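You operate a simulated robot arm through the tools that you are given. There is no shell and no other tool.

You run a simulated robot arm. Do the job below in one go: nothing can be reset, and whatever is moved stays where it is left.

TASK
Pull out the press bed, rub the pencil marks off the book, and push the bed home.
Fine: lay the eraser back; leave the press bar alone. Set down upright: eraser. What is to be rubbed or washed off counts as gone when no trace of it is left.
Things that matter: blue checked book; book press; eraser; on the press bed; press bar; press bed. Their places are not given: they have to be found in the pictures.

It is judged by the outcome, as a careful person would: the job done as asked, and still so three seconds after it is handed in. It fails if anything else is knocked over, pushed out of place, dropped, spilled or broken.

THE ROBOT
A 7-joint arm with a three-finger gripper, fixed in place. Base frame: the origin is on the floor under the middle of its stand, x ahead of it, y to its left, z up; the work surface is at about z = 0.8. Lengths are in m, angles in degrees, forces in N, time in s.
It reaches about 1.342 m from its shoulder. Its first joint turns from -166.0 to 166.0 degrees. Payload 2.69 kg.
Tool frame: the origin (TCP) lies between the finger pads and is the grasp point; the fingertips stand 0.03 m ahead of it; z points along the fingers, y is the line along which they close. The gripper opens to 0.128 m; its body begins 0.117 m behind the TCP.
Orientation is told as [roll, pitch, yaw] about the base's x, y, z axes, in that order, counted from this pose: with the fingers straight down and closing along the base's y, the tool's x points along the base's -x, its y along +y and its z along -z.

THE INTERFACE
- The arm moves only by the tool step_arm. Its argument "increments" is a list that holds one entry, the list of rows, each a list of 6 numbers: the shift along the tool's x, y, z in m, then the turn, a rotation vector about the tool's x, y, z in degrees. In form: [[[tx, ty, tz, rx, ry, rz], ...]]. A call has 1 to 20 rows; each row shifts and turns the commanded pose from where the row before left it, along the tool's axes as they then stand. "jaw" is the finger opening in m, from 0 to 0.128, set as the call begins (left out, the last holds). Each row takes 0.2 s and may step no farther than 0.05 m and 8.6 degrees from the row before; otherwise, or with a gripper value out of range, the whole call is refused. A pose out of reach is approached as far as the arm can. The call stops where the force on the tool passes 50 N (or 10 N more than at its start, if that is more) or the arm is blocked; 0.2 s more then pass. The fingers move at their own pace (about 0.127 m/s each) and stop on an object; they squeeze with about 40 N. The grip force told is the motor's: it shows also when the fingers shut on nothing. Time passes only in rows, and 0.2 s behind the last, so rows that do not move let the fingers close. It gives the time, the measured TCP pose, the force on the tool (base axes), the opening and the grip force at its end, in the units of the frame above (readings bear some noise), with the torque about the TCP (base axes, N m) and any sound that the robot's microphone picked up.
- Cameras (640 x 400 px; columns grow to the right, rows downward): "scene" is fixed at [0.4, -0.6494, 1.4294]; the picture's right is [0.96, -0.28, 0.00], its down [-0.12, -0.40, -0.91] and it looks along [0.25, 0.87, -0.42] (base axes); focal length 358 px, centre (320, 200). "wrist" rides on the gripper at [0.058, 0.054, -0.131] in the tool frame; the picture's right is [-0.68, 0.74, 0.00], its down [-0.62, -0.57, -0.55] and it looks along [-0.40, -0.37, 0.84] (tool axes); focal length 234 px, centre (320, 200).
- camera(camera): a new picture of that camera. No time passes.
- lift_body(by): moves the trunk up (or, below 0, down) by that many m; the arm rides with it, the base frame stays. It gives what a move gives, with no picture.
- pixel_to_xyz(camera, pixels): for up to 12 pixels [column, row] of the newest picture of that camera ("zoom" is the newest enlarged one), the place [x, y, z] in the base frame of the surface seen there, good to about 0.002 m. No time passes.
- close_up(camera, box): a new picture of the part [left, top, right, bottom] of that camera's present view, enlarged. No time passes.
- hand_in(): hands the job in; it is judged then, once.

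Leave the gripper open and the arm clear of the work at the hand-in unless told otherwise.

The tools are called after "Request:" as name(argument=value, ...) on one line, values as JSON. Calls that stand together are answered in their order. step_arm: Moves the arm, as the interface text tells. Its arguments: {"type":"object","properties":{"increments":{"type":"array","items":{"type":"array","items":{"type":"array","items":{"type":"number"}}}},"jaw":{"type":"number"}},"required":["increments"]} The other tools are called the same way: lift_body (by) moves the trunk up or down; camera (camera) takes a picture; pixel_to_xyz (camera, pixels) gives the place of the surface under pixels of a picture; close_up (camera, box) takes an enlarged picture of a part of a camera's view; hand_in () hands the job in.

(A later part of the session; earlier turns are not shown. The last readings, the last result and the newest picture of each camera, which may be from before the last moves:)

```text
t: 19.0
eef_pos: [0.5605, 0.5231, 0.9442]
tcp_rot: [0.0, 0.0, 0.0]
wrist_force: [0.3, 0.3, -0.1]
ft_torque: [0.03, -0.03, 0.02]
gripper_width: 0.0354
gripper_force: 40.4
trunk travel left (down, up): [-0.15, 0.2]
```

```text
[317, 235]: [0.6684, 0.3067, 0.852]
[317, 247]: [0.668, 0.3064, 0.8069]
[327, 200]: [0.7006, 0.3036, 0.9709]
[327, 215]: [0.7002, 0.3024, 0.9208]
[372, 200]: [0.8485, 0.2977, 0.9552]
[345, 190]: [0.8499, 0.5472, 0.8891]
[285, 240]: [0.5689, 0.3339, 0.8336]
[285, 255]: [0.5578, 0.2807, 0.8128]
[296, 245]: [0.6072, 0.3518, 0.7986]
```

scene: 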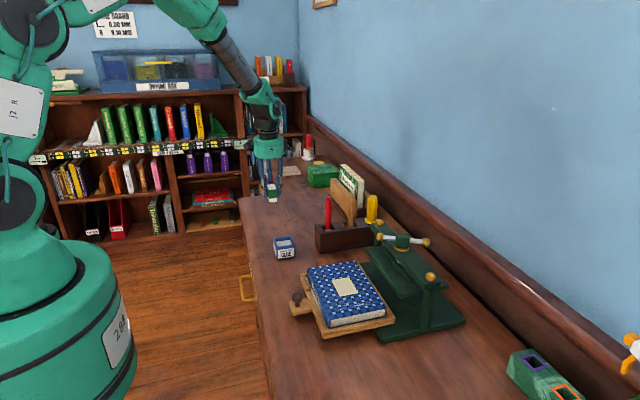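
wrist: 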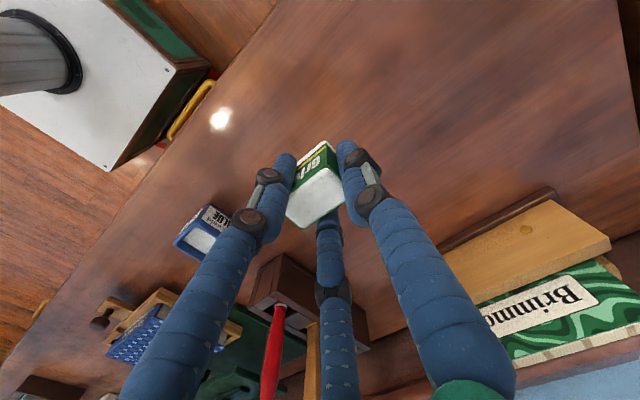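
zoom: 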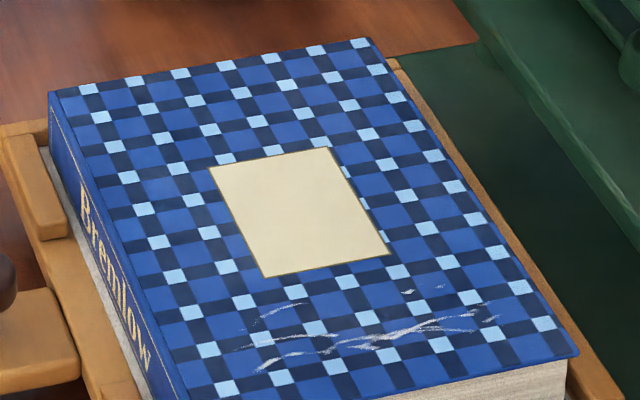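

The red handle is at (0.70, 0.30), reaching about z 0.975. I'll go up 0.05, travel along x ≈ 0.56 past it, then over to the marks.

Request:
step_arm(increments=[[[0, 0, -0.05, 0, 0, 0], [0, -0.049, 0, 0, 0, 0], [0, -0.049, 0, 0, 0, 0], [0, -0.049, 0, 0, 0, 0], [0, -0.049, 0, 0, 0, 0], [0, -0.049, 0, 0, 0, 0], [0, -0.049, 0, 0, 0, 0], [0, -0.049, 0, 0, 0, 0], [0, -0.049, 0, 0, 0, 0], [0, -0.049, 0, 0, 0, 0], [-0.0165, -0.0373, 0, 0, 0, 0], [-0.0165, -0.0373, 0, 0, 0, 0], [-0.0165, -0.0373, 0, 0, 0, 0], [0, 0, 0, 0, 0, 0]]])

Request:
close_up(camera="scene", box=[270, 200, 430, 330])

```text
t: 22.0
eef_pos: [0.6102, -0.0294, 0.9933]
tcp_rot: [0.0, 0.0, -0.1]
wrist_force: [-0.2, -1.2, -0.8]
ft_torque: [0.05, 0.05, 0.01]
gripper_width: 0.0353
gripper_force: 39.4
trunk travel left (down, up): [-0.15, 0.2]
```

```text
3.08 times, centred on (350, 265) of scene
```

zoom: 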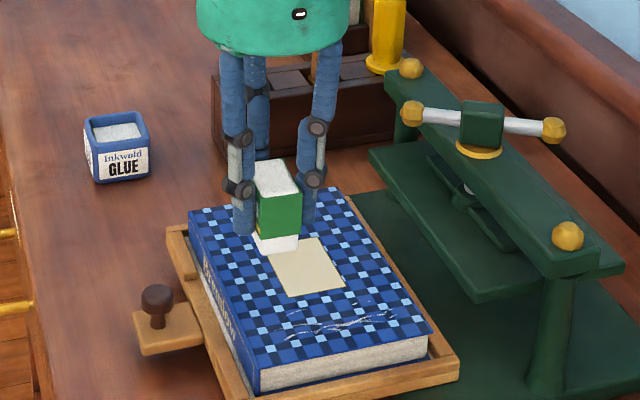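

The eraser hangs above the near-left end of the marks. I'll descend to about 6 mm above the cover and check.

Request:
step_arm(increments=[[[0, 0, 0.04, 0, 0, 0], [0, 0, 0.04, 0, 0, 0], [0, 0, 0, 0, 0, 0]]])

Request:
close_up(camera="scene", box=[310, 260, 406, 332])

```text
t: 22.8
eef_pos: [0.6114, -0.029, 0.9117]
tcp_rot: [0.0, 0.1, 0.0]
wrist_force: [-0.7, 0.5, -0.6]
ft_torque: [-0.01, 0.04, -0.02]
gripper_width: 0.0352
gripper_force: 40.2
trunk travel left (down, up): [-0.15, 0.2]
```

```text
5.56 times, centred on (358, 296) of scene
```

zoom: 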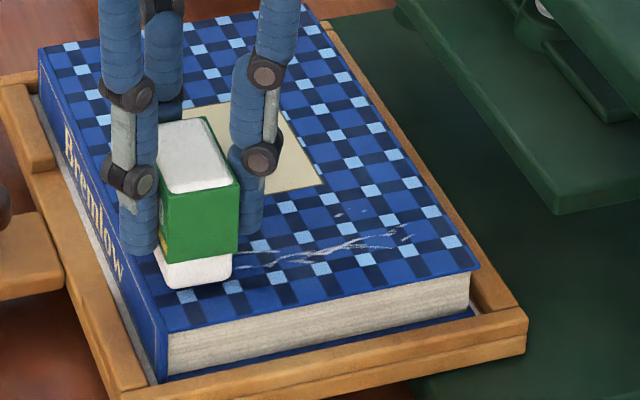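

The eraser is close above the cover, over the left end of the marks. I'll feel down in 1 mm steps.

Request:
step_arm(increments=[[[0, 0, 0.001, 0, 0, 0], [0, 0, 0.001, 0, 0, 0], [0, 0, 0.001, 0, 0, 0], [0, 0, 0.001, 0, 0, 0], [0, 0, 0.001, 0, 0, 0], [0, 0, 0, 0, 0, 0]]])

```text
t: 24.2
eef_pos: [0.6105, -0.0306, 0.9088]
tcp_rot: [0.0, 0.0, 0.0]
wrist_force: [0.5, 0.8, -1.0]
ft_torque: [0.0, -0.01, -0.01]
gripper_width: 0.0353
gripper_force: 40.1
trunk travel left (down, up): [-0.15, 0.2]
```

No contact yet. I'll step on down.

Request:
step_arm(increments=[[[0, 0, 0.001, 0, 0, 0], [0, 0, 0.001, 0, 0, 0], [0, 0, 0, 0, 0, 0]]])

Request:
step_arm(increments=[[[0, 0, 0.001, 0, 0, 0], [0, 0, 0, 0, 0, 0]]])

```text
t: 25.0
eef_pos: [0.6102, -0.0305, 0.9067]
tcp_rot: [0.0, 0.1, 0.1]
wrist_force: [0.3, -0.9, 0.0]
ft_torque: [-0.02, 0.0, -0.02]
gripper_width: 0.0346
gripper_force: 39.6
trunk travel left (down, up): [-0.15, 0.2]
```

```text
t: 25.6
eef_pos: [0.6095, -0.0303, 0.9066]
tcp_rot: [0.0, 0.0, 0.0]
wrist_force: [-1.2, 2.4, 5.8]
ft_torque: [0.19, 0.04, -0.01]
gripper_width: 0.0351
gripper_force: 39.8
trunk travel left (down, up): [-0.15, 0.2]
```

Contact, at 5.8 N. I'll press half a millimetre more and do gentle strokes along y here, then look.

Request:
step_arm(increments=[[[0, 0, 0.0005, 0, 0, 0], [0, -0.01, 0, 0, 0, 0], [0, 0.012, 0, 0, 0, 0], [0, 0.012, 0, 0, 0, 0], [0, -0.012, 0, 0, 0, 0], [0, -0.012, 0, 0, 0, 0], [0, 0.012, 0, 0, 0, 0], [0, 0.012, 0, 0, 0, 0], [0, -0.014, 0, 0, 0, 0], [0, 0, 0, 0, 0, 0]]])

Request:
close_up(camera="scene", box=[310, 260, 406, 332])

```text
t: 27.8
eef_pos: [0.6104, -0.0307, 0.9062]
tcp_rot: [0.0, 0.1, -0.1]
wrist_force: [-1.2, -1.0, 15.5]
ft_torque: [-0.12, 0.05, -0.04]
gripper_width: 0.0349
gripper_force: 39.8
trunk travel left (down, up): [-0.15, 0.2]
```

```text
5.56 times, centred on (358, 296) of scene
```

zoom: 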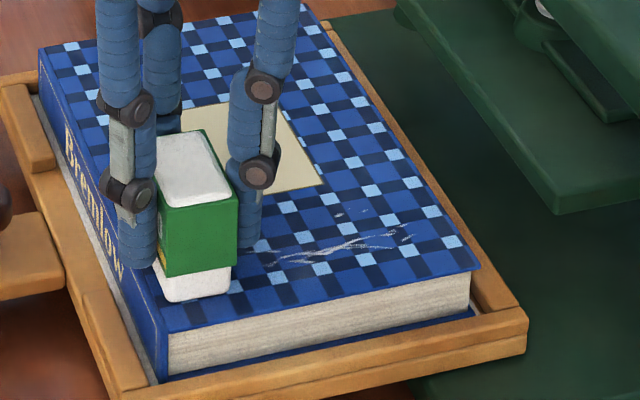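

The marks near the eraser are fading and the force is a comfortable 15 N. I'll go on to the next two stations at +0.018 in x each, lifting 3 mm between them.

Request:
step_arm(increments=[[[0, 0, -0.003, 0, 0, 0], [-0.018, 0, 0, 0, 0, 0], [0, 0, 0.003, 0, 0, 0], [0, -0.01, 0, 0, 0, 0], [0, 0.012, 0, 0, 0, 0], [0, 0.012, 0, 0, 0, 0], [0, -0.012, 0, 0, 0, 0], [0, -0.012, 0, 0, 0, 0], [0, 0.01, 0, 0, 0, 0], [0, 0, -0.003, 0, 0, 0], [-0.018, 0, 0, 0, 0, 0], [0, 0, 0.003, 0, 0, 0], [0, -0.01, 0, 0, 0, 0], [0, 0.012, 0, 0, 0, 0], [0, 0.012, 0, 0, 0, 0], [0, -0.012, 0, 0, 0, 0], [0, -0.012, 0, 0, 0, 0], [0, 0.01, 0, 0, 0, 0], [0, 0, 0, 0, 0, 0]]])

Request:
close_up(camera="scene", box=[310, 260, 406, 332])

```text
t: 31.8
eef_pos: [0.6465, -0.0315, 0.9071]
tcp_rot: [0.1, 0.0, 0.0]
wrist_force: [0.2, 1.5, 1.0]
ft_torque: [0.04, -0.02, 0.0]
gripper_width: 0.035
gripper_force: 40.1
trunk travel left (down, up): [-0.15, 0.2]
```

```text
5.56 times, centred on (358, 296) of scene
```

zoom: 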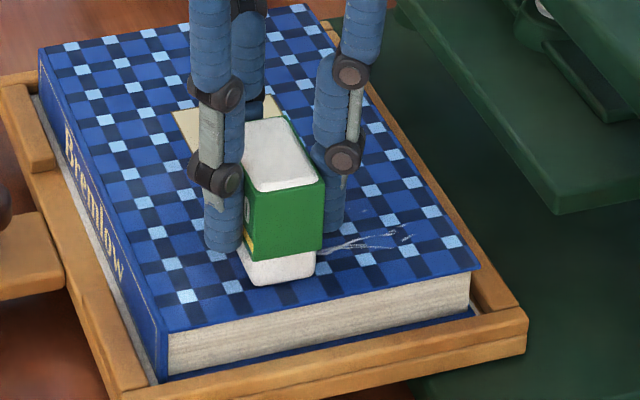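

The left part is clean. The press force has dropped to 1 N, so I'll press down 1 mm and re-stroke here.

Request:
step_arm(increments=[[[0, 0, 0.001, 0, 0, 0], [0, 0, 0, 0, 0, 0]]])

```text
t: 32.4
eef_pos: [0.6469, -0.0303, 0.9057]
tcp_rot: [0.0, -0.1, 0.0]
wrist_force: [-1.9, -2.8, 11.5]
ft_torque: [-0.16, 0.06, -0.01]
gripper_width: 0.0347
gripper_force: 40.4
trunk travel left (down, up): [-0.15, 0.2]
```

Pressing at 11.5 N again. I'll stroke here, then move to the next station.

Request:
step_arm(increments=[[[0, -0.01, 0, 0, 0, 0], [0, 0.012, 0, 0, 0, 0], [0, 0.012, 0, 0, 0, 0], [0, -0.012, 0, 0, 0, 0], [0, -0.012, 0, 0, 0, 0], [0, 0.01, 0, 0, 0, 0], [0, 0, -0.003, 0, 0, 0], [-0.017, 0, 0, 0, 0, 0], [0, 0, 0.0033, 0, 0, 0], [0, -0.01, 0, 0, 0, 0], [0, 0.012, 0, 0, 0, 0], [0, 0.012, 0, 0, 0, 0], [0, -0.012, 0, 0, 0, 0], [0, -0.012, 0, 0, 0, 0], [0, 0.01, 0, 0, 0, 0], [0, 0, 0, 0, 0, 0]]])

Request:
close_up(camera="scene", box=[310, 260, 406, 332])

```text
t: 35.8
eef_pos: [0.6621, -0.0319, 0.9061]
tcp_rot: [0.0, -0.2, 0.1]
wrist_force: [1.5, -8.8, 33.5]
ft_torque: [-0.67, -0.01, 0.05]
gripper_width: 0.0351
gripper_force: 39.9
trunk travel left (down, up): [-0.15, 0.2]
```

```text
5.56 times, centred on (358, 296) of scene
```

zoom: 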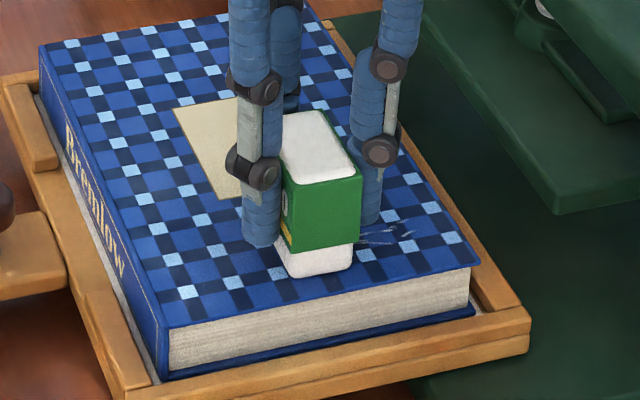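

Left marks are gone. The force rose to 33 N, so I'll ease off, move 0.017 to the next station and check the force before stroking.

Request:
step_arm(increments=[[[0, 0, -0.004, 0, 0, 0], [-0.017, 0, 0, 0, 0, 0], [0, 0, 0.0025, 0, 0, 0], [0, 0, 0, 0, 0, 0]]])

```text
t: 36.8
eef_pos: [0.679, -0.0301, 0.9056]
tcp_rot: [-0.1, 0.0, 0.0]
wrist_force: [-2.6, 5.6, 13.3]
ft_torque: [0.09, 0.09, -0.03]
gripper_width: 0.0349
gripper_force: 39.9
trunk travel left (down, up): [-0.15, 0.2]
```

Pressing at 13 N at x ≈ 0.679. I'll stroke here.

Request:
step_arm(increments=[[[0, -0.01, 0, 0, 0, 0], [0, 0.012, 0, 0, 0, 0], [0, 0.012, 0, 0, 0, 0], [0, -0.012, 0, 0, 0, 0], [0, -0.012, 0, 0, 0, 0], [0, 0.012, 0, 0, 0, 0], [0, 0.012, 0, 0, 0, 0], [0, -0.014, 0, 0, 0, 0], [0, 0, 0, 0, 0, 0]]])

Request:
close_up(camera="scene", box=[310, 260, 406, 332])

```text
t: 38.8
eef_pos: [0.6797, -0.0317, 0.9067]
tcp_rot: [0.0, 0.1, 0.0]
wrist_force: [-0.1, -1.5, 1.9]
ft_torque: [-0.07, 0.02, -0.01]
gripper_width: 0.0347
gripper_force: 40.2
trunk travel left (down, up): [-0.15, 0.2]
```

```text
5.56 times, centred on (358, 296) of scene
```

zoom: 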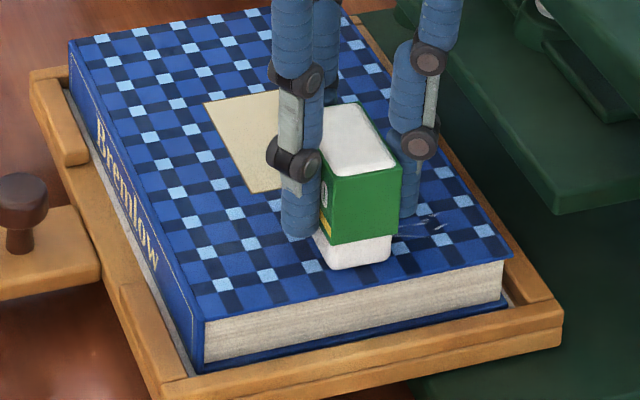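

The bed was dragged in by about 1 cm during the sideways move. I'll lift clear by 0.03 and look at what is left.

Request:
step_arm(increments=[[[0, 0, -0.01, 0, 0, 0], [0, 0, -0.02, 0, 0, 0], [0, 0, 0, 0, 0, 0]]])

Request:
close_up(camera="scene", box=[326, 270, 406, 330])

Request:
pixel_to_xyz(camera="zoom", pixels=[[360, 210], [400, 180], [430, 175], [450, 170], [470, 190], [500, 175], [160, 320], [560, 205], [590, 240], [630, 130]])

```text
t: 39.6
eef_pos: [0.6796, -0.0287, 0.9361]
tcp_rot: [-0.1, 0.0, 0.0]
wrist_force: [-0.9, -0.4, -0.6]
ft_torque: [-0.01, 0.0, -0.02]
gripper_width: 0.0349
gripper_force: 39.3
trunk travel left (down, up): [-0.15, 0.2]
```

```text
6.67 times, centred on (366, 300) of scene
```

zoom: 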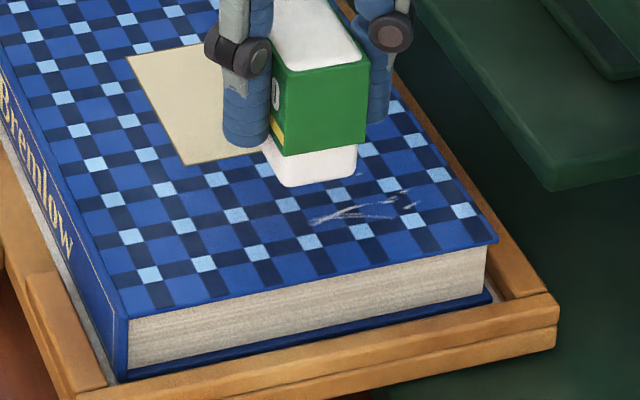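

```text
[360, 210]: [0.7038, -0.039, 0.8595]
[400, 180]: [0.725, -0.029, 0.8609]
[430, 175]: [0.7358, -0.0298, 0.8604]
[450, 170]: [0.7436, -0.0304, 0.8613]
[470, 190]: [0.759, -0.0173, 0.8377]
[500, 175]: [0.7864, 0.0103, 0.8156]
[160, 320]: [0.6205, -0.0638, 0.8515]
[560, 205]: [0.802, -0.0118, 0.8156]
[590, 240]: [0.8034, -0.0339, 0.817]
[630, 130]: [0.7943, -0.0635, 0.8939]
```

Remaining marks lie at x ≈ 0.683–0.727, y ≈ -0.048 to -0.020. I'll set the eraser over them at x ≈ 0.70, feel for contact, and drag toward -x so the bed comes back out with it.

Request:
step_arm(increments=[[[-0.02, -0.001, 0, 0, 0, 0], [0, 0, 0.027, 0, 0, 0], [0, 0, 0.001, 0, 0, 0], [0, 0, 0.001, 0, 0, 0], [0, 0, 0, 0, 0, 0]]])

```text
t: 40.8
eef_pos: [0.6984, -0.031, 0.9072]
tcp_rot: [0.1, 0.1, 0.0]
wrist_force: [0.8, -1.0, -0.3]
ft_torque: [0.0, -0.04, 0.0]
gripper_width: 0.0349
gripper_force: 39.3
trunk travel left (down, up): [-0.15, 0.2]
```

No contact yet at z 0.907. I'll go down 1.5 mm more.

Request:
step_arm(increments=[[[0, 0, 0.001, 0, 0, 0], [0, 0, 0.0005, 0, 0, 0], [0, 0, 0, 0, 0, 0]]])

```text
t: 41.6
eef_pos: [0.7002, -0.031, 0.9054]
tcp_rot: [0.0, 0.0, 0.0]
wrist_force: [0.3, -1.2, 2.1]
ft_torque: [-0.07, 0.03, -0.03]
gripper_width: 0.035
gripper_force: 40.0
trunk travel left (down, up): [-0.15, 0.2]
```

Request:
step_arm(increments=[[[0, 0, 0.001, 0, 0, 0], [0, 0, 0, 0, 0, 0]]])

```text
t: 42.2
eef_pos: [0.7005, -0.0311, 0.906]
tcp_rot: [-0.1, -0.1, -0.1]
wrist_force: [-1.3, 0.0, 15.9]
ft_torque: [-0.11, 0.11, -0.03]
gripper_width: 0.0349
gripper_force: 40.3
trunk travel left (down, up): [-0.15, 0.2]
```

Now 16 N. I'll drag slowly toward -x by 0.02.

Request:
step_arm(increments=[[[0.005, 0, 0, 0, 0, 0], [0.005, 0, 0, 0, 0, 0], [0.005, 0, 0, 0, 0, 0], [0.005, 0, 0, 0, 0, 0], [0, 0, 0, 0, 0, 0]]])

Request:
close_up(camera="scene", box=[310, 260, 406, 332])

```text
t: 43.4
eef_pos: [0.6796, -0.0298, 0.9053]
tcp_rot: [0.0, 0.0, 0.0]
wrist_force: [1.5, 0.3, 27.8]
ft_torque: [-0.25, -0.03, -0.02]
gripper_width: 0.0345
gripper_force: 39.4
trunk travel left (down, up): [-0.15, 0.2]
```

```text
5.56 times, centred on (358, 296) of scene
```

zoom: 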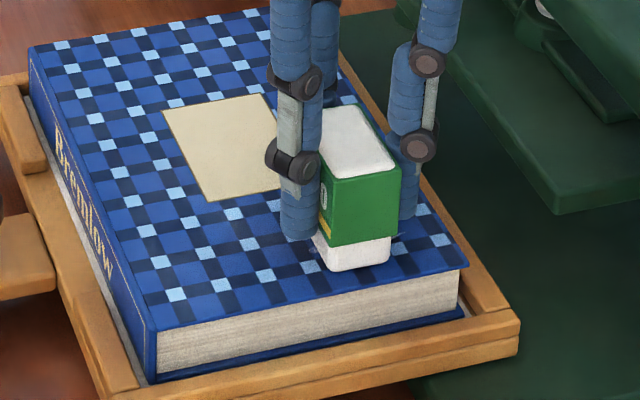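

The bed came back out with the eraser, which now covers the remaining marks. I'll ease up slightly and stroke along y.

Request:
step_arm(increments=[[[0, 0, -0.0008, 0, 0, 0], [0, -0.01, 0, 0, 0, 0], [0, 0.012, 0, 0, 0, 0], [0, 0.012, 0, 0, 0, 0], [0, -0.012, 0, 0, 0, 0], [0, -0.012, 0, 0, 0, 0], [0, 0.012, 0, 0, 0, 0], [0, 0.012, 0, 0, 0, 0], [0, -0.012, 0, 0, 0, 0], [0, -0.012, 0, 0, 0, 0], [0, 0.01, 0, 0, 0, 0], [0, 0, 0, 0, 0, 0]]])

Request:
step_arm(increments=[[[0, 0, -0.01, 0, 0, 0], [0, 0, -0.03, 0, 0, 0], [0.04, 0, -0.02, 0, 0, 0], [0.04, 0, 0, 0, 0, 0], [0.03, 0.03, 0, 0, 0, 0], [0, 0, 0, 0, 0, 0]]])

Request:
close_up(camera="scene", box=[310, 260, 406, 332])

```text
t: 46.0
eef_pos: [0.6803, -0.0317, 0.9052]
tcp_rot: [0.1, 0.0, 0.0]
wrist_force: [0.8, -5.2, 22.7]
ft_torque: [-0.43, 0.03, -0.01]
gripper_width: 0.0348
gripper_force: 39.8
trunk travel left (down, up): [-0.15, 0.2]
```

```text
t: 47.4
eef_pos: [0.5713, 0.001, 0.9664]
tcp_rot: [0.1, 0.1, 0.1]
wrist_force: [-0.5, 0.9, -0.5]
ft_torque: [-0.02, -0.04, -0.01]
gripper_width: 0.0348
gripper_force: 40.1
trunk travel left (down, up): [-0.15, 0.2]
```

```text
5.56 times, centred on (358, 296) of scene
```

zoom: 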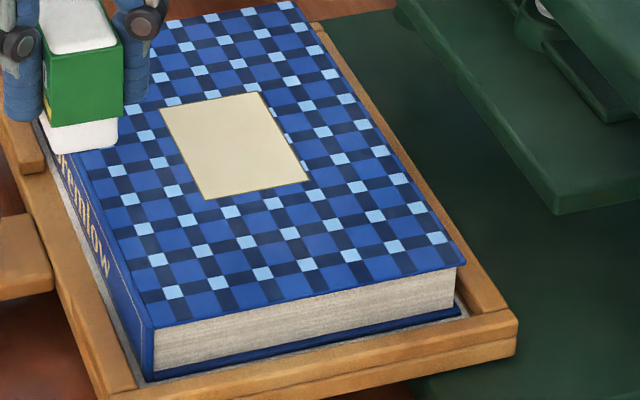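

The cover looks clean at this size. I'll enlarge more to look for faint traces.

Request:
close_up(camera="scene", box=[330, 290, 378, 320])

Request:
close_up(camera="scene", box=[352, 285, 392, 310])

Request:
close_up(camera="scene", box=[325, 258, 389, 298])

Request:
camera(camera="wrist")

```text
13.33 times, centred on (354, 305) of scene
```

zoom: 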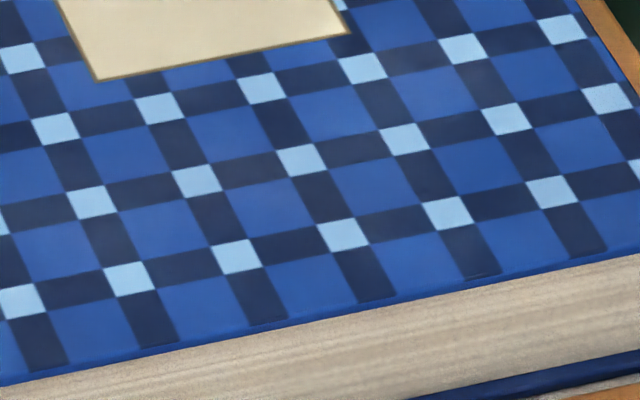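

```text
16.00 times, centred on (372, 298) of scene
```

zoom: 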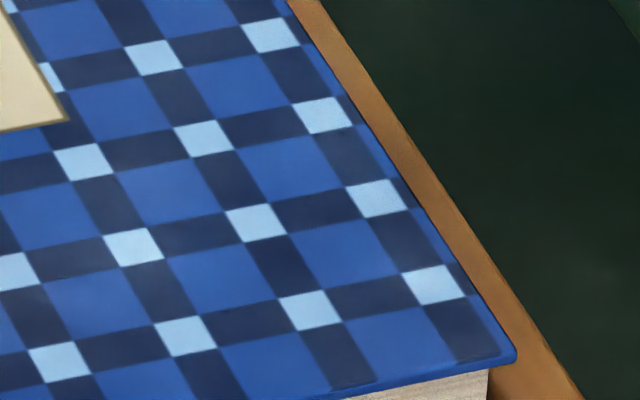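

```text
10.00 times, centred on (357, 278) of scene
```

zoom: 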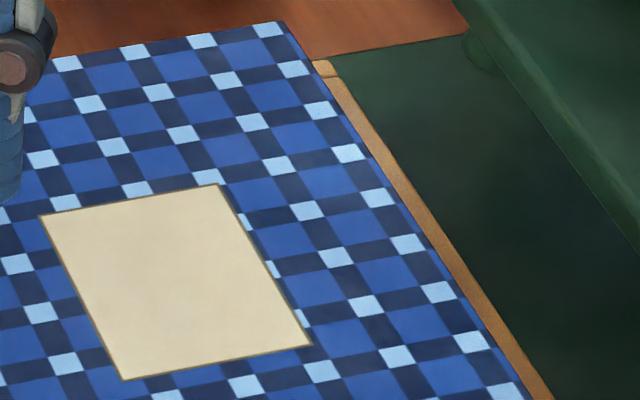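

```text
taken
```

wrist: 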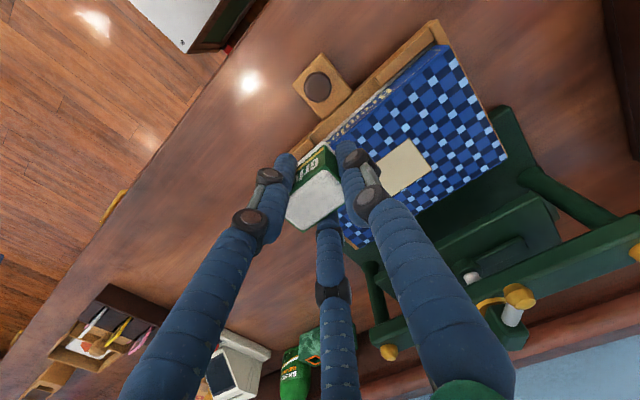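

No marks are plainly visible, but I want a sharper look. I'll move so the wrist camera sees the rubbed area up close.

Request:
step_arm(increments=[[[-0.039, -0.0207, 0, 0, 0, 0], [-0.039, -0.0207, 0, 0, 0, 0], [-0.039, -0.0207, 0, 0, 0, 0], [0, 0, 0, 0, 0, 0]]])

Request:
camera(camera="wrist")

Request:
close_up(camera="wrist", box=[224, 30, 416, 150])

```text
t: 48.4
eef_pos: [0.6893, -0.0651, 0.9669]
tcp_rot: [0.1, -0.1, -0.1]
wrist_force: [0.4, -0.4, -0.6]
ft_torque: [0.06, 0.08, -0.02]
gripper_width: 0.0349
gripper_force: 40.3
trunk travel left (down, up): [-0.15, 0.2]
```

```text
taken
```

wrist: 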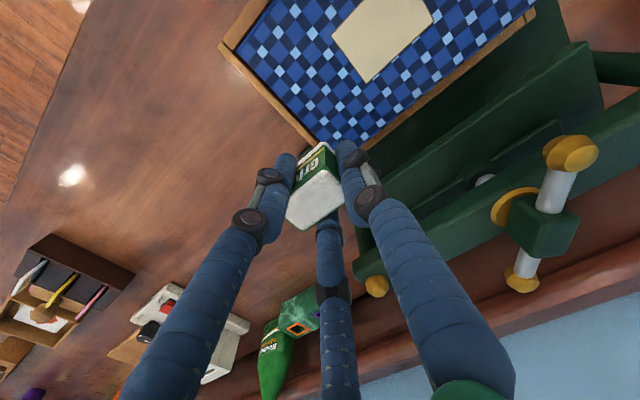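

```text
3.33 times, centred on (320, 90) of wrist
```

zoom: 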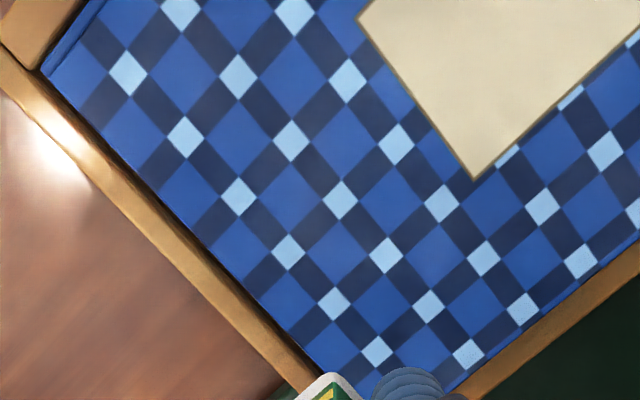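

It looks clean here too. I'll enlarge it in two pieces at higher magnification.

Request:
close_up(camera="wrist", box=[256, 40, 320, 80])

Request:
close_up(camera="wrist", box=[290, 70, 354, 110])

Request:
close_up(camera="wrist", box=[310, 95, 374, 135])

Request:
close_up(camera="wrist", box=[340, 75, 404, 115])

```text
10.00 times, centred on (288, 60) of wrist
```

zoom: 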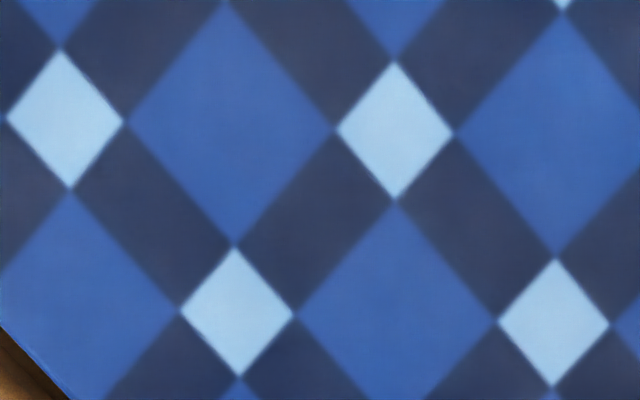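

```text
10.00 times, centred on (322, 90) of wrist
```

zoom: 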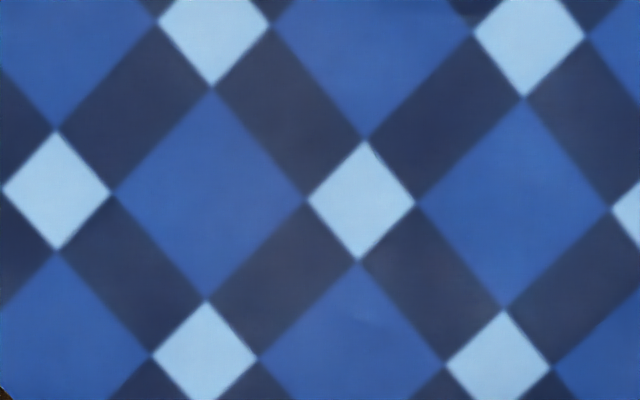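

```text
10.00 times, centred on (342, 115) of wrist
```

zoom: 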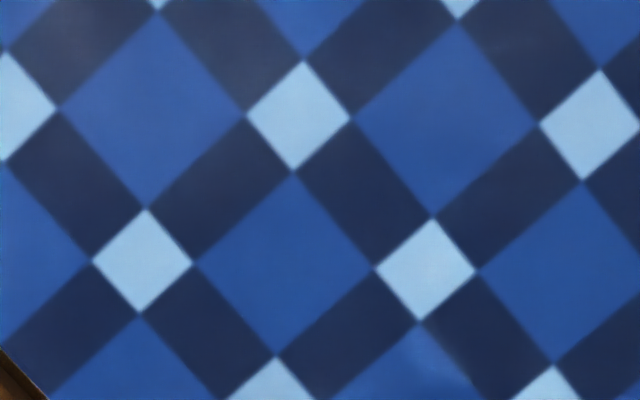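

```text
10.00 times, centred on (372, 95) of wrist
```

zoom: 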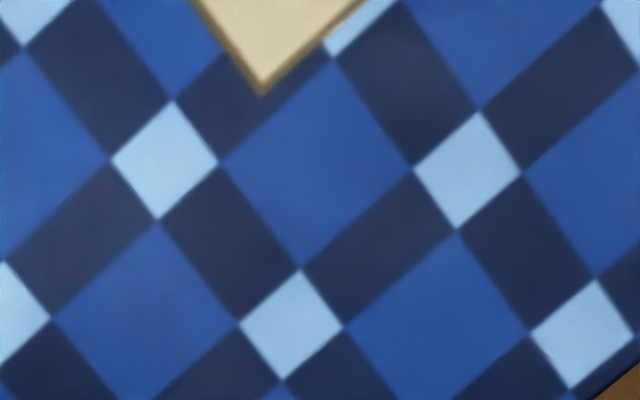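

There may be very faint hints near wrist (352,132) and (325,102). I'll locate those and then rub the entire area once more for safety.

Request:
close_up(camera="wrist", box=[328, 110, 376, 140])

Request:
pixel_to_xyz(camera="wrist", pixels=[[352, 132], [325, 102], [260, 80], [340, 145], [380, 90], [300, 20], [335, 138], [400, 130]])

```text
13.33 times, centred on (352, 125) of wrist
```

zoom: 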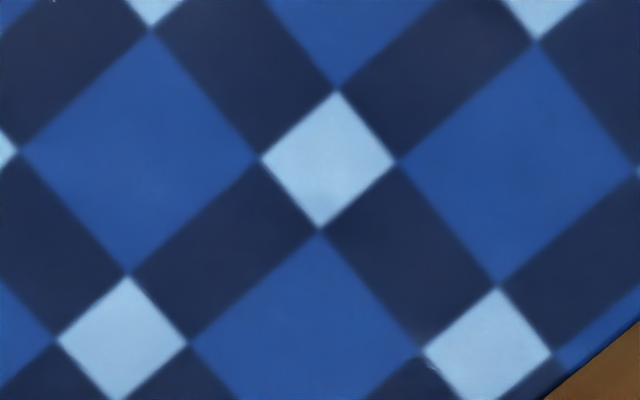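

```text
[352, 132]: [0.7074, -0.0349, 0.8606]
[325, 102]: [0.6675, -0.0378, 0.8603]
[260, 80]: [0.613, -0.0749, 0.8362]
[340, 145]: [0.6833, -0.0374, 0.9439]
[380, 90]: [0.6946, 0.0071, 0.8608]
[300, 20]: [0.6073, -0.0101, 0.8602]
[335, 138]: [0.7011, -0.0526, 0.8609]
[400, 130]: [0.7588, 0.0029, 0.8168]
```

I'll return to the right end at x ≈ 0.702 and lower to just above contact.

Request:
step_arm(increments=[[[-0.0125, 0.033, 0, 0, 0, 0], [0, 0, 0.03, 0, 0, 0], [0, 0, 0.027, 0, 0, 0], [0, 0, 0.002, 0, 0, 0], [0, 0, 0, 0, 0, 0]]])

Request:
step_arm(increments=[[[0, 0, 0.001, 0, 0, 0], [0, 0, 0.001, 0, 0, 0], [0, 0, 0, 0, 0, 0]]])

```text
t: 49.6
eef_pos: [0.6996, -0.03, 0.907]
tcp_rot: [0.0, -0.1, 0.0]
wrist_force: [-0.1, 1.3, 0.3]
ft_torque: [0.01, 0.0, 0.03]
gripper_width: 0.0345
gripper_force: 40.1
trunk travel left (down, up): [-0.15, 0.2]
```

```text
t: 50.4
eef_pos: [0.6989, -0.0297, 0.9063]
tcp_rot: [0.0, -0.1, -0.1]
wrist_force: [-2.1, -3.2, 9.8]
ft_torque: [-0.24, 0.14, -0.04]
gripper_width: 0.0349
gripper_force: 40.3
trunk travel left (down, up): [-0.15, 0.2]
```

Contact at 10 N. I'll add half a millimetre and re-rub here and at the next station toward -x, with an 8 mm lift in between.

Request:
step_arm(increments=[[[0, 0, 0.0004, 0, 0, 0], [0, -0.012, 0, 0, 0, 0], [0, 0.012, 0, 0, 0, 0], [0, 0.012, 0, 0, 0, 0], [0, -0.012, 0, 0, 0, 0], [0, -0.012, 0, 0, 0, 0], [0, 0.012, 0, 0, 0, 0], [0, 0, -0.008, 0, 0, 0], [0, 0, 0, 0, 0, 0], [0.015, 0, 0, 0, 0, 0], [0, 0, 0.006, 0, 0, 0], [0, 0, 0.002, 0, 0, 0], [0, -0.012, 0, 0, 0, 0], [0, 0.012, 0, 0, 0, 0], [0, 0.012, 0, 0, 0, 0], [0, -0.012, 0, 0, 0, 0], [0, -0.012, 0, 0, 0, 0], [0, 0.012, 0, 0, 0, 0], [0, 0, 0, 0, 0, 0]]])

Request:
close_up(camera="scene", box=[310, 260, 406, 332])

```text
t: 54.4
eef_pos: [0.6857, -0.03, 0.9045]
tcp_rot: [0.0, -0.2, -0.1]
wrist_force: [2.1, -0.2, 19.7]
ft_torque: [-0.12, -0.03, 0.02]
gripper_width: 0.0348
gripper_force: 39.7
trunk travel left (down, up): [-0.15, 0.2]
```

```text
5.56 times, centred on (358, 296) of scene
```

zoom: 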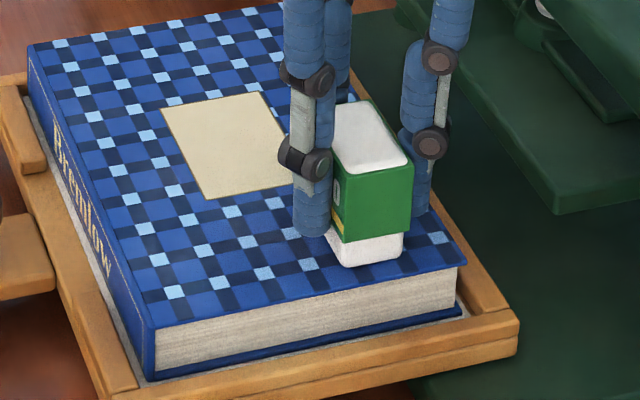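

The bed stayed still this time and the force is 20 N. I'll go on to the next two stations.

Request:
step_arm(increments=[[[0, 0, -0.008, 0, 0, 0], [0, 0, 0, 0, 0, 0], [0.015, 0, 0, 0, 0, 0], [0, 0, 0.006, 0, 0, 0], [0, 0, 0.0016, 0, 0, 0], [0, -0.012, 0, 0, 0, 0], [0, 0.012, 0, 0, 0, 0], [0, 0.012, 0, 0, 0, 0], [0, -0.012, 0, 0, 0, 0], [0, -0.012, 0, 0, 0, 0], [0, 0.012, 0, 0, 0, 0], [0, 0, 0, 0, 0, 0]]])

Request:
step_arm(increments=[[[0, 0, -0.008, 0, 0, 0], [0, 0, 0, 0, 0, 0], [0.015, 0, 0, 0, 0, 0], [0, 0, 0.006, 0, 0, 0], [0, 0, 0.002, 0, 0, 0], [0, -0.012, 0, 0, 0, 0], [0, 0.012, 0, 0, 0, 0], [0, 0.012, 0, 0, 0, 0], [0, -0.012, 0, 0, 0, 0], [0, -0.012, 0, 0, 0, 0], [0, 0.012, 0, 0, 0, 0], [0, 0, 0, 0, 0, 0]]])

```text
t: 57.0
eef_pos: [0.6707, -0.0315, 0.9053]
tcp_rot: [0.1, -0.1, 0.0]
wrist_force: [0.6, 2.8, 7.4]
ft_torque: [0.04, 0.0, 0.0]
gripper_width: 0.0349
gripper_force: 39.7
trunk travel left (down, up): [-0.15, 0.2]
```

```text
t: 59.6
eef_pos: [0.6552, -0.0276, 0.9049]
tcp_rot: [-0.1, -0.1, 0.0]
wrist_force: [0.9, 4.7, 11.7]
ft_torque: [0.04, -0.02, 0.03]
gripper_width: 0.0348
gripper_force: 40.2
trunk travel left (down, up): [-0.15, 0.2]
```

Steady at 7–12 N. I'll do the next three stations to the left end.

Request:
step_arm(increments=[[[0, 0, -0.008, 0, 0, 0], [0, 0, 0, 0, 0, 0], [0.015, 0, 0, 0, 0, 0], [0, 0, 0.006, 0, 0, 0], [0, 0, 0.0022, 0, 0, 0], [0, -0.012, 0, 0, 0, 0], [0, 0.012, 0, 0, 0, 0], [0, 0.012, 0, 0, 0, 0], [0, -0.012, 0, 0, 0, 0], [0, -0.012, 0, 0, 0, 0], [0, 0.012, 0, 0, 0, 0], [0, 0, 0, 0, 0, 0]]])

Request:
step_arm(increments=[[[0, 0, -0.008, 0, 0, 0], [0, 0, 0, 0, 0, 0], [0.015, 0, 0, 0, 0, 0], [0, 0, 0.006, 0, 0, 0], [0, 0, 0.002, 0, 0, 0], [0, -0.012, 0, 0, 0, 0], [0, 0.012, 0, 0, 0, 0], [0, 0.012, 0, 0, 0, 0], [0, -0.012, 0, 0, 0, 0], [0, -0.012, 0, 0, 0, 0], [0, 0.012, 0, 0, 0, 0], [0, 0, 0, 0, 0, 0]]])

Request:
step_arm(increments=[[[0, 0, -0.008, 0, 0, 0], [0, 0, 0, 0, 0, 0], [0.015, 0, 0, 0, 0, 0], [0, 0, 0.006, 0, 0, 0], [0, 0, 0.002, 0, 0, 0], [0, -0.012, 0, 0, 0, 0], [0, 0.012, 0, 0, 0, 0], [0, 0.012, 0, 0, 0, 0], [0, -0.012, 0, 0, 0, 0], [0, -0.012, 0, 0, 0, 0], [0, 0.012, 0, 0, 0, 0], [0, 0, 0, 0, 0, 0]]])

```text
t: 62.2
eef_pos: [0.6397, -0.0282, 0.9045]
tcp_rot: [0.0, -0.1, 0.0]
wrist_force: [1.5, 4.3, 12.6]
ft_torque: [0.06, -0.04, 0.01]
gripper_width: 0.0349
gripper_force: 40.2
trunk travel left (down, up): [-0.15, 0.2]
```

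```text
t: 64.8
eef_pos: [0.6237, -0.0285, 0.9044]
tcp_rot: [0.0, 0.0, 0.0]
wrist_force: [0.6, 4.2, 9.0]
ft_torque: [0.04, -0.04, 0.04]
gripper_width: 0.0346
gripper_force: 39.7
trunk travel left (down, up): [-0.15, 0.2]
```

```text
t: 67.4
eef_pos: [0.6104, -0.0294, 0.9063]
tcp_rot: [0.0, 0.0, 0.0]
wrist_force: [0.7, 4.1, 10.9]
ft_torque: [0.03, -0.05, 0.04]
gripper_width: 0.0349
gripper_force: 40.1
trunk travel left (down, up): [-0.15, 0.2]
```

The second round is complete. I'll lift and go to the viewing place for the wrist camera.

Request:
step_arm(increments=[[[0, 0, -0.02, 0, 0, 0], [0, 0, -0.04, 0, 0, 0], [-0.039, -0.0117, 0, 0, 0, 0], [-0.039, -0.0117, 0, 0, 0, 0], [0, -0.0117, 0, 0, 0, 0], [0, 0, 0, 0, 0, 0]]])

Request:
close_up(camera="wrist", box=[224, 30, 416, 150])

Request:
close_up(camera="wrist", box=[256, 50, 336, 100])

Request:
close_up(camera="wrist", box=[310, 85, 390, 135])

```text
t: 68.8
eef_pos: [0.6877, -0.0652, 0.9635]
tcp_rot: [0.0, 0.0, 0.0]
wrist_force: [-0.5, 0.3, -0.8]
ft_torque: [0.02, -0.01, -0.02]
gripper_width: 0.0348
gripper_force: 39.6
trunk travel left (down, up): [-0.15, 0.2]
```

```text
3.33 times, centred on (320, 90) of wrist
```

zoom: 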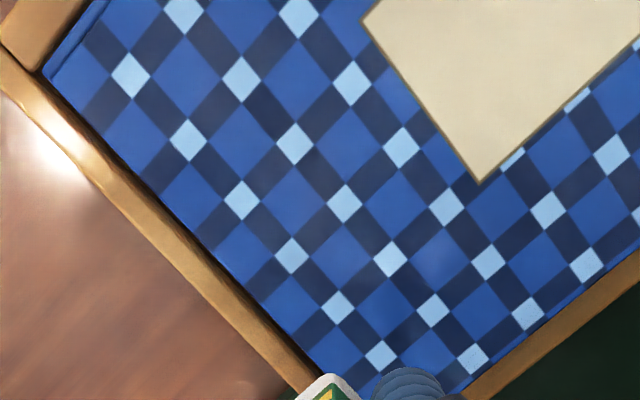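

```text
8.00 times, centred on (296, 75) of wrist
```

zoom: 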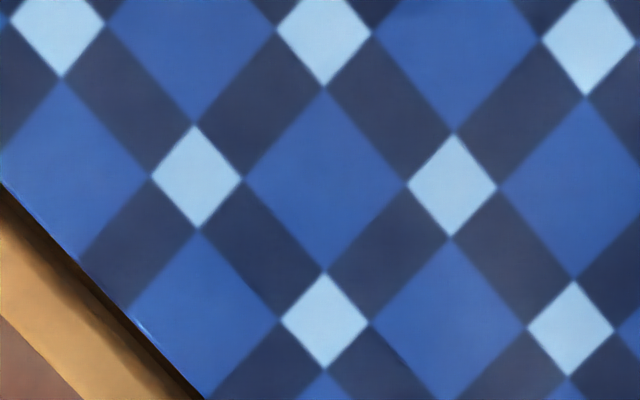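

```text
8.00 times, centred on (350, 110) of wrist
```

zoom: 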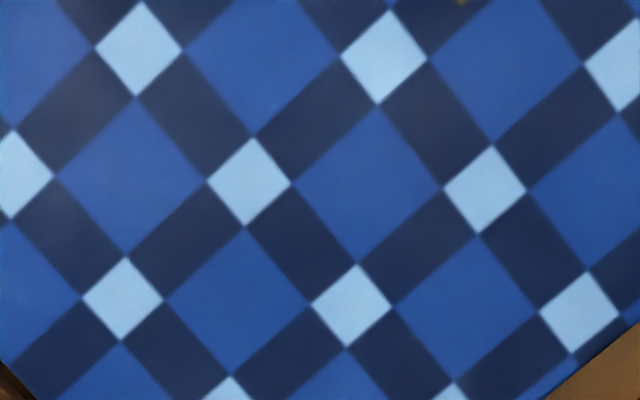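

The cover is clean. Next I'll check how the eraser sits in the grip before taking it back.

Request:
close_up(camera="scene", box=[320, 230, 416, 302])

Request:
close_up(camera="scene", box=[348, 258, 396, 294])

```text
5.56 times, centred on (368, 266) of scene
```

zoom: 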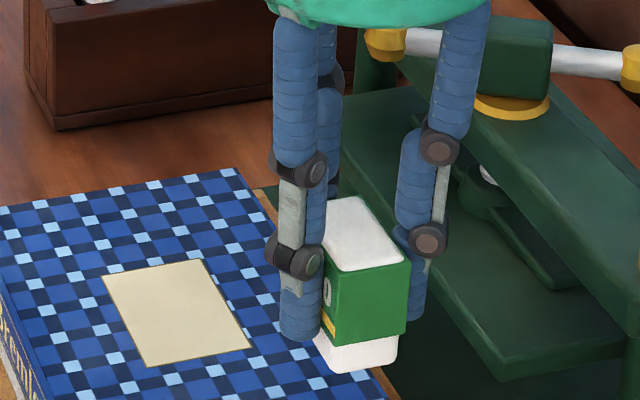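

```text
11.11 times, centred on (372, 276) of scene
```

zoom: 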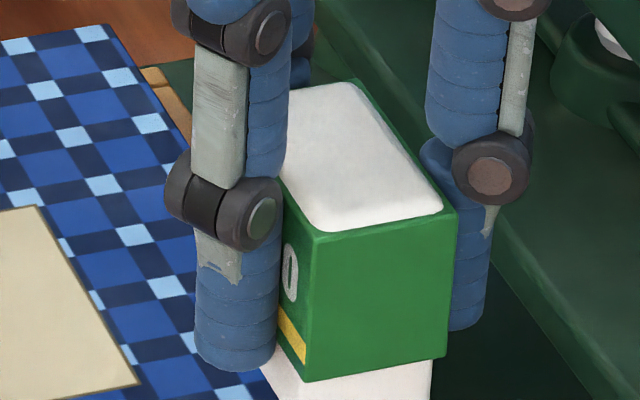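

The eraser is still upright. I'll measure its corners to know the offset from the TCP at (0.6877, -0.0652, 0.9635).

Request:
pixel_to_xyz(camera="zoom", pixels=[[312, 240], [450, 215], [312, 370], [440, 350], [380, 300], [330, 150], [360, 90], [440, 205], [300, 390], [425, 375]])

Request:
camera(camera="scene")

```text
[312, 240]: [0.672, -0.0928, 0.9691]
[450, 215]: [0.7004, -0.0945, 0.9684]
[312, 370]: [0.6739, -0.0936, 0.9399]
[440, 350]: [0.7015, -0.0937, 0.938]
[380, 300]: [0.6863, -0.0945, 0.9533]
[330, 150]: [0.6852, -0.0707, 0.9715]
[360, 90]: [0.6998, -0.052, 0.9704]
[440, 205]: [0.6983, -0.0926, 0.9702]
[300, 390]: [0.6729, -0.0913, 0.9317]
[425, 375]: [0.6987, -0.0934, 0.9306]
```

```text
taken
```

scene: 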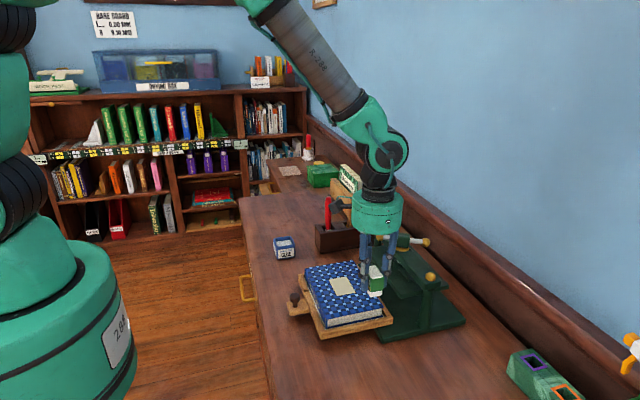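

The eraser's centre is about 6 mm to -y of the TCP, with its bottom 0.0455 below. I'll carry it back over its old spot at (0.5627, 0.524).

Request:
step_arm(increments=[[[0, 0, -0.045, 0, 0, 0], [0.0417, 0.02, 0, 0, 0, 0], [0.0417, 0.02, 0, 0, 0, 0], [0.0416, 0.02, 0, 0, 0, 0], [0, 0.0486, 0, 0, 0, 0], [0, 0.0486, 0, 0, 0, 0], [0, 0.0486, 0, 0, 0, 0], [0, 0.0486, 0, 0, 0, 0], [0, 0.0486, 0, 0, 0, 0], [0, 0.0486, 0, 0, 0, 0], [0, 0.0486, 0, 0, 0, 0], [0, 0.0486, 0, 0, 0, 0], [0, 0.0486, 0, 0, 0, 0], [0, 0.0486, 0, 0, 0, 0], [0, 0.0486, 0, 0, 0, 0], [0, 0, 0, 0, 0, 0]]])

Request:
step_arm(increments=[[[0, 0, 0.04, 0, 0, 0], [0, 0, 0.04, 0, 0, 0], [0, 0, 0.04, 0, 0, 0], [0, 0, 0.036, 0, 0, 0], [0, 0, 0, 0, 0, 0]]])

Request:
close_up(camera="scene", box=[234, 170, 314, 230])

```text
t: 72.2
eef_pos: [0.5646, 0.5296, 1.0039]
tcp_rot: [-0.1, 0.0, 0.2]
wrist_force: [0.2, 0.5, -1.0]
ft_torque: [-0.04, -0.03, 0.0]
gripper_width: 0.0347
gripper_force: 39.6
trunk travel left (down, up): [-0.15, 0.2]
```

```text
t: 73.4
eef_pos: [0.5618, 0.5289, 0.8538]
tcp_rot: [-0.1, -0.1, -0.1]
wrist_force: [0.4, -0.1, -1.7]
ft_torque: [-0.03, 0.06, 0.01]
gripper_width: 0.0345
gripper_force: 40.3
trunk travel left (down, up): [-0.15, 0.2]
```

```text
6.67 times, centred on (274, 200) of scene
```

zoom: 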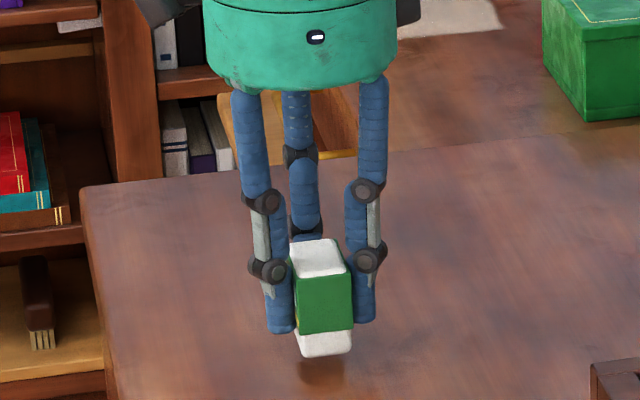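

The eraser is about 9 mm above its old spot. I'll lower gently until I feel the table.

Request:
step_arm(increments=[[[0, 0, 0.004, 0, 0, 0], [0, 0, 0.002, 0, 0, 0], [0, 0, 0.001, 0, 0, 0], [0, 0, 0.001, 0, 0, 0], [0, 0, 0, 0, 0, 0]]])

Request:
step_arm(increments=[[[0, 0, 0.001, 0, 0, 0], [0, 0, 0, 0, 0, 0]]])

```text
t: 74.6
eef_pos: [0.5622, 0.5285, 0.8459]
tcp_rot: [0.0, 0.0, 0.0]
wrist_force: [-0.7, 0.8, -0.5]
ft_torque: [-0.01, -0.01, 0.0]
gripper_width: 0.0349
gripper_force: 40.3
trunk travel left (down, up): [-0.15, 0.2]
```

```text
t: 75.2
eef_pos: [0.5621, 0.5306, 0.8452]
tcp_rot: [0.1, -0.1, 0.0]
wrist_force: [0.3, 0.6, -1.5]
ft_torque: [-0.04, 0.01, -0.01]
gripper_width: 0.0347
gripper_force: 40.3
trunk travel left (down, up): [-0.15, 0.2]
```

Request:
step_arm(increments=[[[0, 0, 0.001, 0, 0, 0], [0, 0, 0, 0, 0, 0]]])

Request:
step_arm(increments=[[[0, 0, 0.0007, 0, 0, 0], [0, 0, 0, 0, 0, 0]]])

```text
t: 75.8
eef_pos: [0.5631, 0.53, 0.8427]
tcp_rot: [0.0, 0.1, 0.0]
wrist_force: [0.6, 0.1, -1.4]
ft_torque: [0.05, 0.0, 0.0]
gripper_width: 0.0347
gripper_force: 39.6
trunk travel left (down, up): [-0.15, 0.2]
```

```text
t: 76.4
eef_pos: [0.5631, 0.5299, 0.8429]
tcp_rot: [0.0, 0.0, 0.0]
wrist_force: [-0.8, -0.7, 1.1]
ft_torque: [-0.02, 0.0, 0.0]
gripper_width: 0.0348
gripper_force: 40.0
trunk travel left (down, up): [-0.15, 0.2]
```

Very near contact. One more small step down.

Request:
step_arm(increments=[[[0, 0, 0.0006, 0, 0, 0], [0, 0, 0, 0, 0, 0]]])

Request:
close_up(camera="scene", box=[250, 195, 298, 225])

```text
t: 77.0
eef_pos: [0.5626, 0.5279, 0.8428]
tcp_rot: [0.1, 0.0, 0.0]
wrist_force: [-2.4, -0.8, 6.5]
ft_torque: [-0.13, 0.14, -0.05]
gripper_width: 0.0348
gripper_force: 40.3
trunk travel left (down, up): [-0.15, 0.2]
```

```text
13.33 times, centred on (274, 210) of scene
```

zoom: 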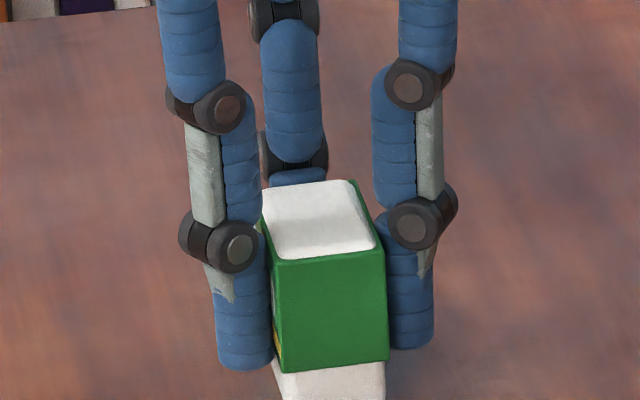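

The eraser is on the table with 6.5 N. I'll open the fingers a little first, then wide.

Request:
step_arm(increments=[[[0, 0, 0, 0, 0, 0], [0, 0, 0, 0, 0, 0]]], jaw=0.045)

Request:
step_arm(increments=[[[0, 0, 0, 0, 0, 0], [0, 0, 0, 0, 0, 0]]], jaw=0.085)

Request:
close_up(camera="scene", box=[234, 175, 314, 235])

```text
t: 77.6
eef_pos: [0.5636, 0.5295, 0.8419]
tcp_rot: [-0.1, 0.0, 0.0]
wrist_force: [0.1, -0.3, -0.8]
ft_torque: [-0.02, 0.03, -0.01]
gripper_width: 0.0452
gripper_force: 0.0
trunk travel left (down, up): [-0.15, 0.2]
```

```text
t: 78.2
eef_pos: [0.5638, 0.5299, 0.8417]
tcp_rot: [-0.1, 0.0, 0.1]
wrist_force: [-0.2, 0.4, -0.7]
ft_torque: [0.0, 0.02, -0.02]
gripper_width: 0.0852
gripper_force: 0.0
trunk travel left (down, up): [-0.15, 0.2]
```

```text
6.67 times, centred on (274, 205) of scene
```

zoom: 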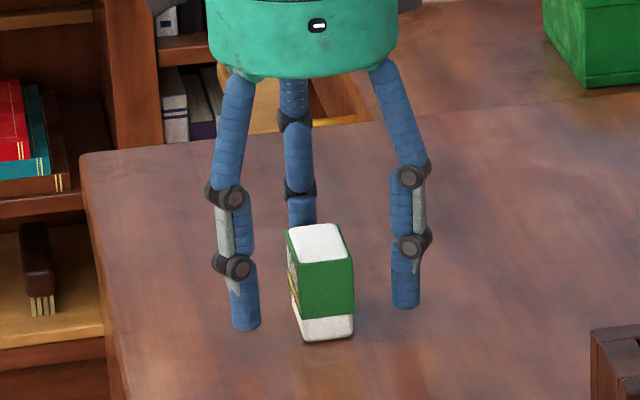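

The eraser stands upright in its place. I'll lift straight up, then travel back toward the knob at safe height and tilt again by 15°.

Request:
step_arm(increments=[[[0, 0, -0.03, 0, 0, 0], [0, 0, -0.045, 0, 0, 0], [0, 0, -0.045, 0, 0, 0], [0, 0, -0.045, 0, 0, 0], [0, 0, 0, 0, 0, 0]]])

Request:
close_up(camera="scene", box=[250, 195, 314, 235])

Request:
pixel_to_xyz(camera="zoom", pixels=[[194, 148], [258, 140], [275, 184], [207, 190], [235, 165], [215, 305], [280, 300]])

```text
t: 79.4
eef_pos: [0.5622, 0.5295, 1.01]
tcp_rot: [-0.1, 0.0, 0.0]
wrist_force: [-0.9, -0.2, -0.1]
ft_torque: [0.01, -0.02, 0.0]
gripper_width: 0.0851
gripper_force: 0.2
trunk travel left (down, up): [-0.15, 0.2]
```

```text
10.00 times, centred on (282, 215) of scene
```

zoom: 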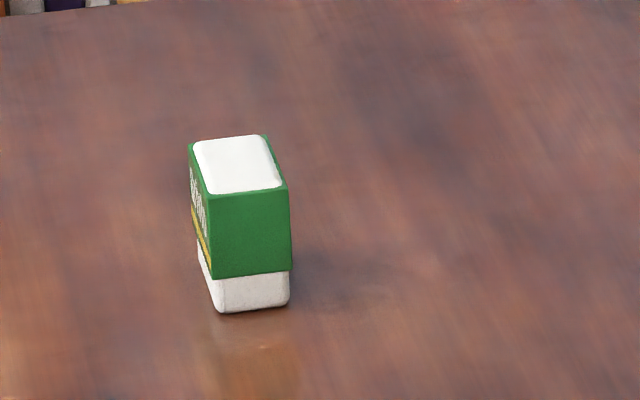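

```text
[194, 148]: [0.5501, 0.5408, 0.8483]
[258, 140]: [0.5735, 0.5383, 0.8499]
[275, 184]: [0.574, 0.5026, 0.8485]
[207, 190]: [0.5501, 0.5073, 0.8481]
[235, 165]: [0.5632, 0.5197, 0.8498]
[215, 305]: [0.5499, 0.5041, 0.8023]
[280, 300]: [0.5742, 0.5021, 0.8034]
```

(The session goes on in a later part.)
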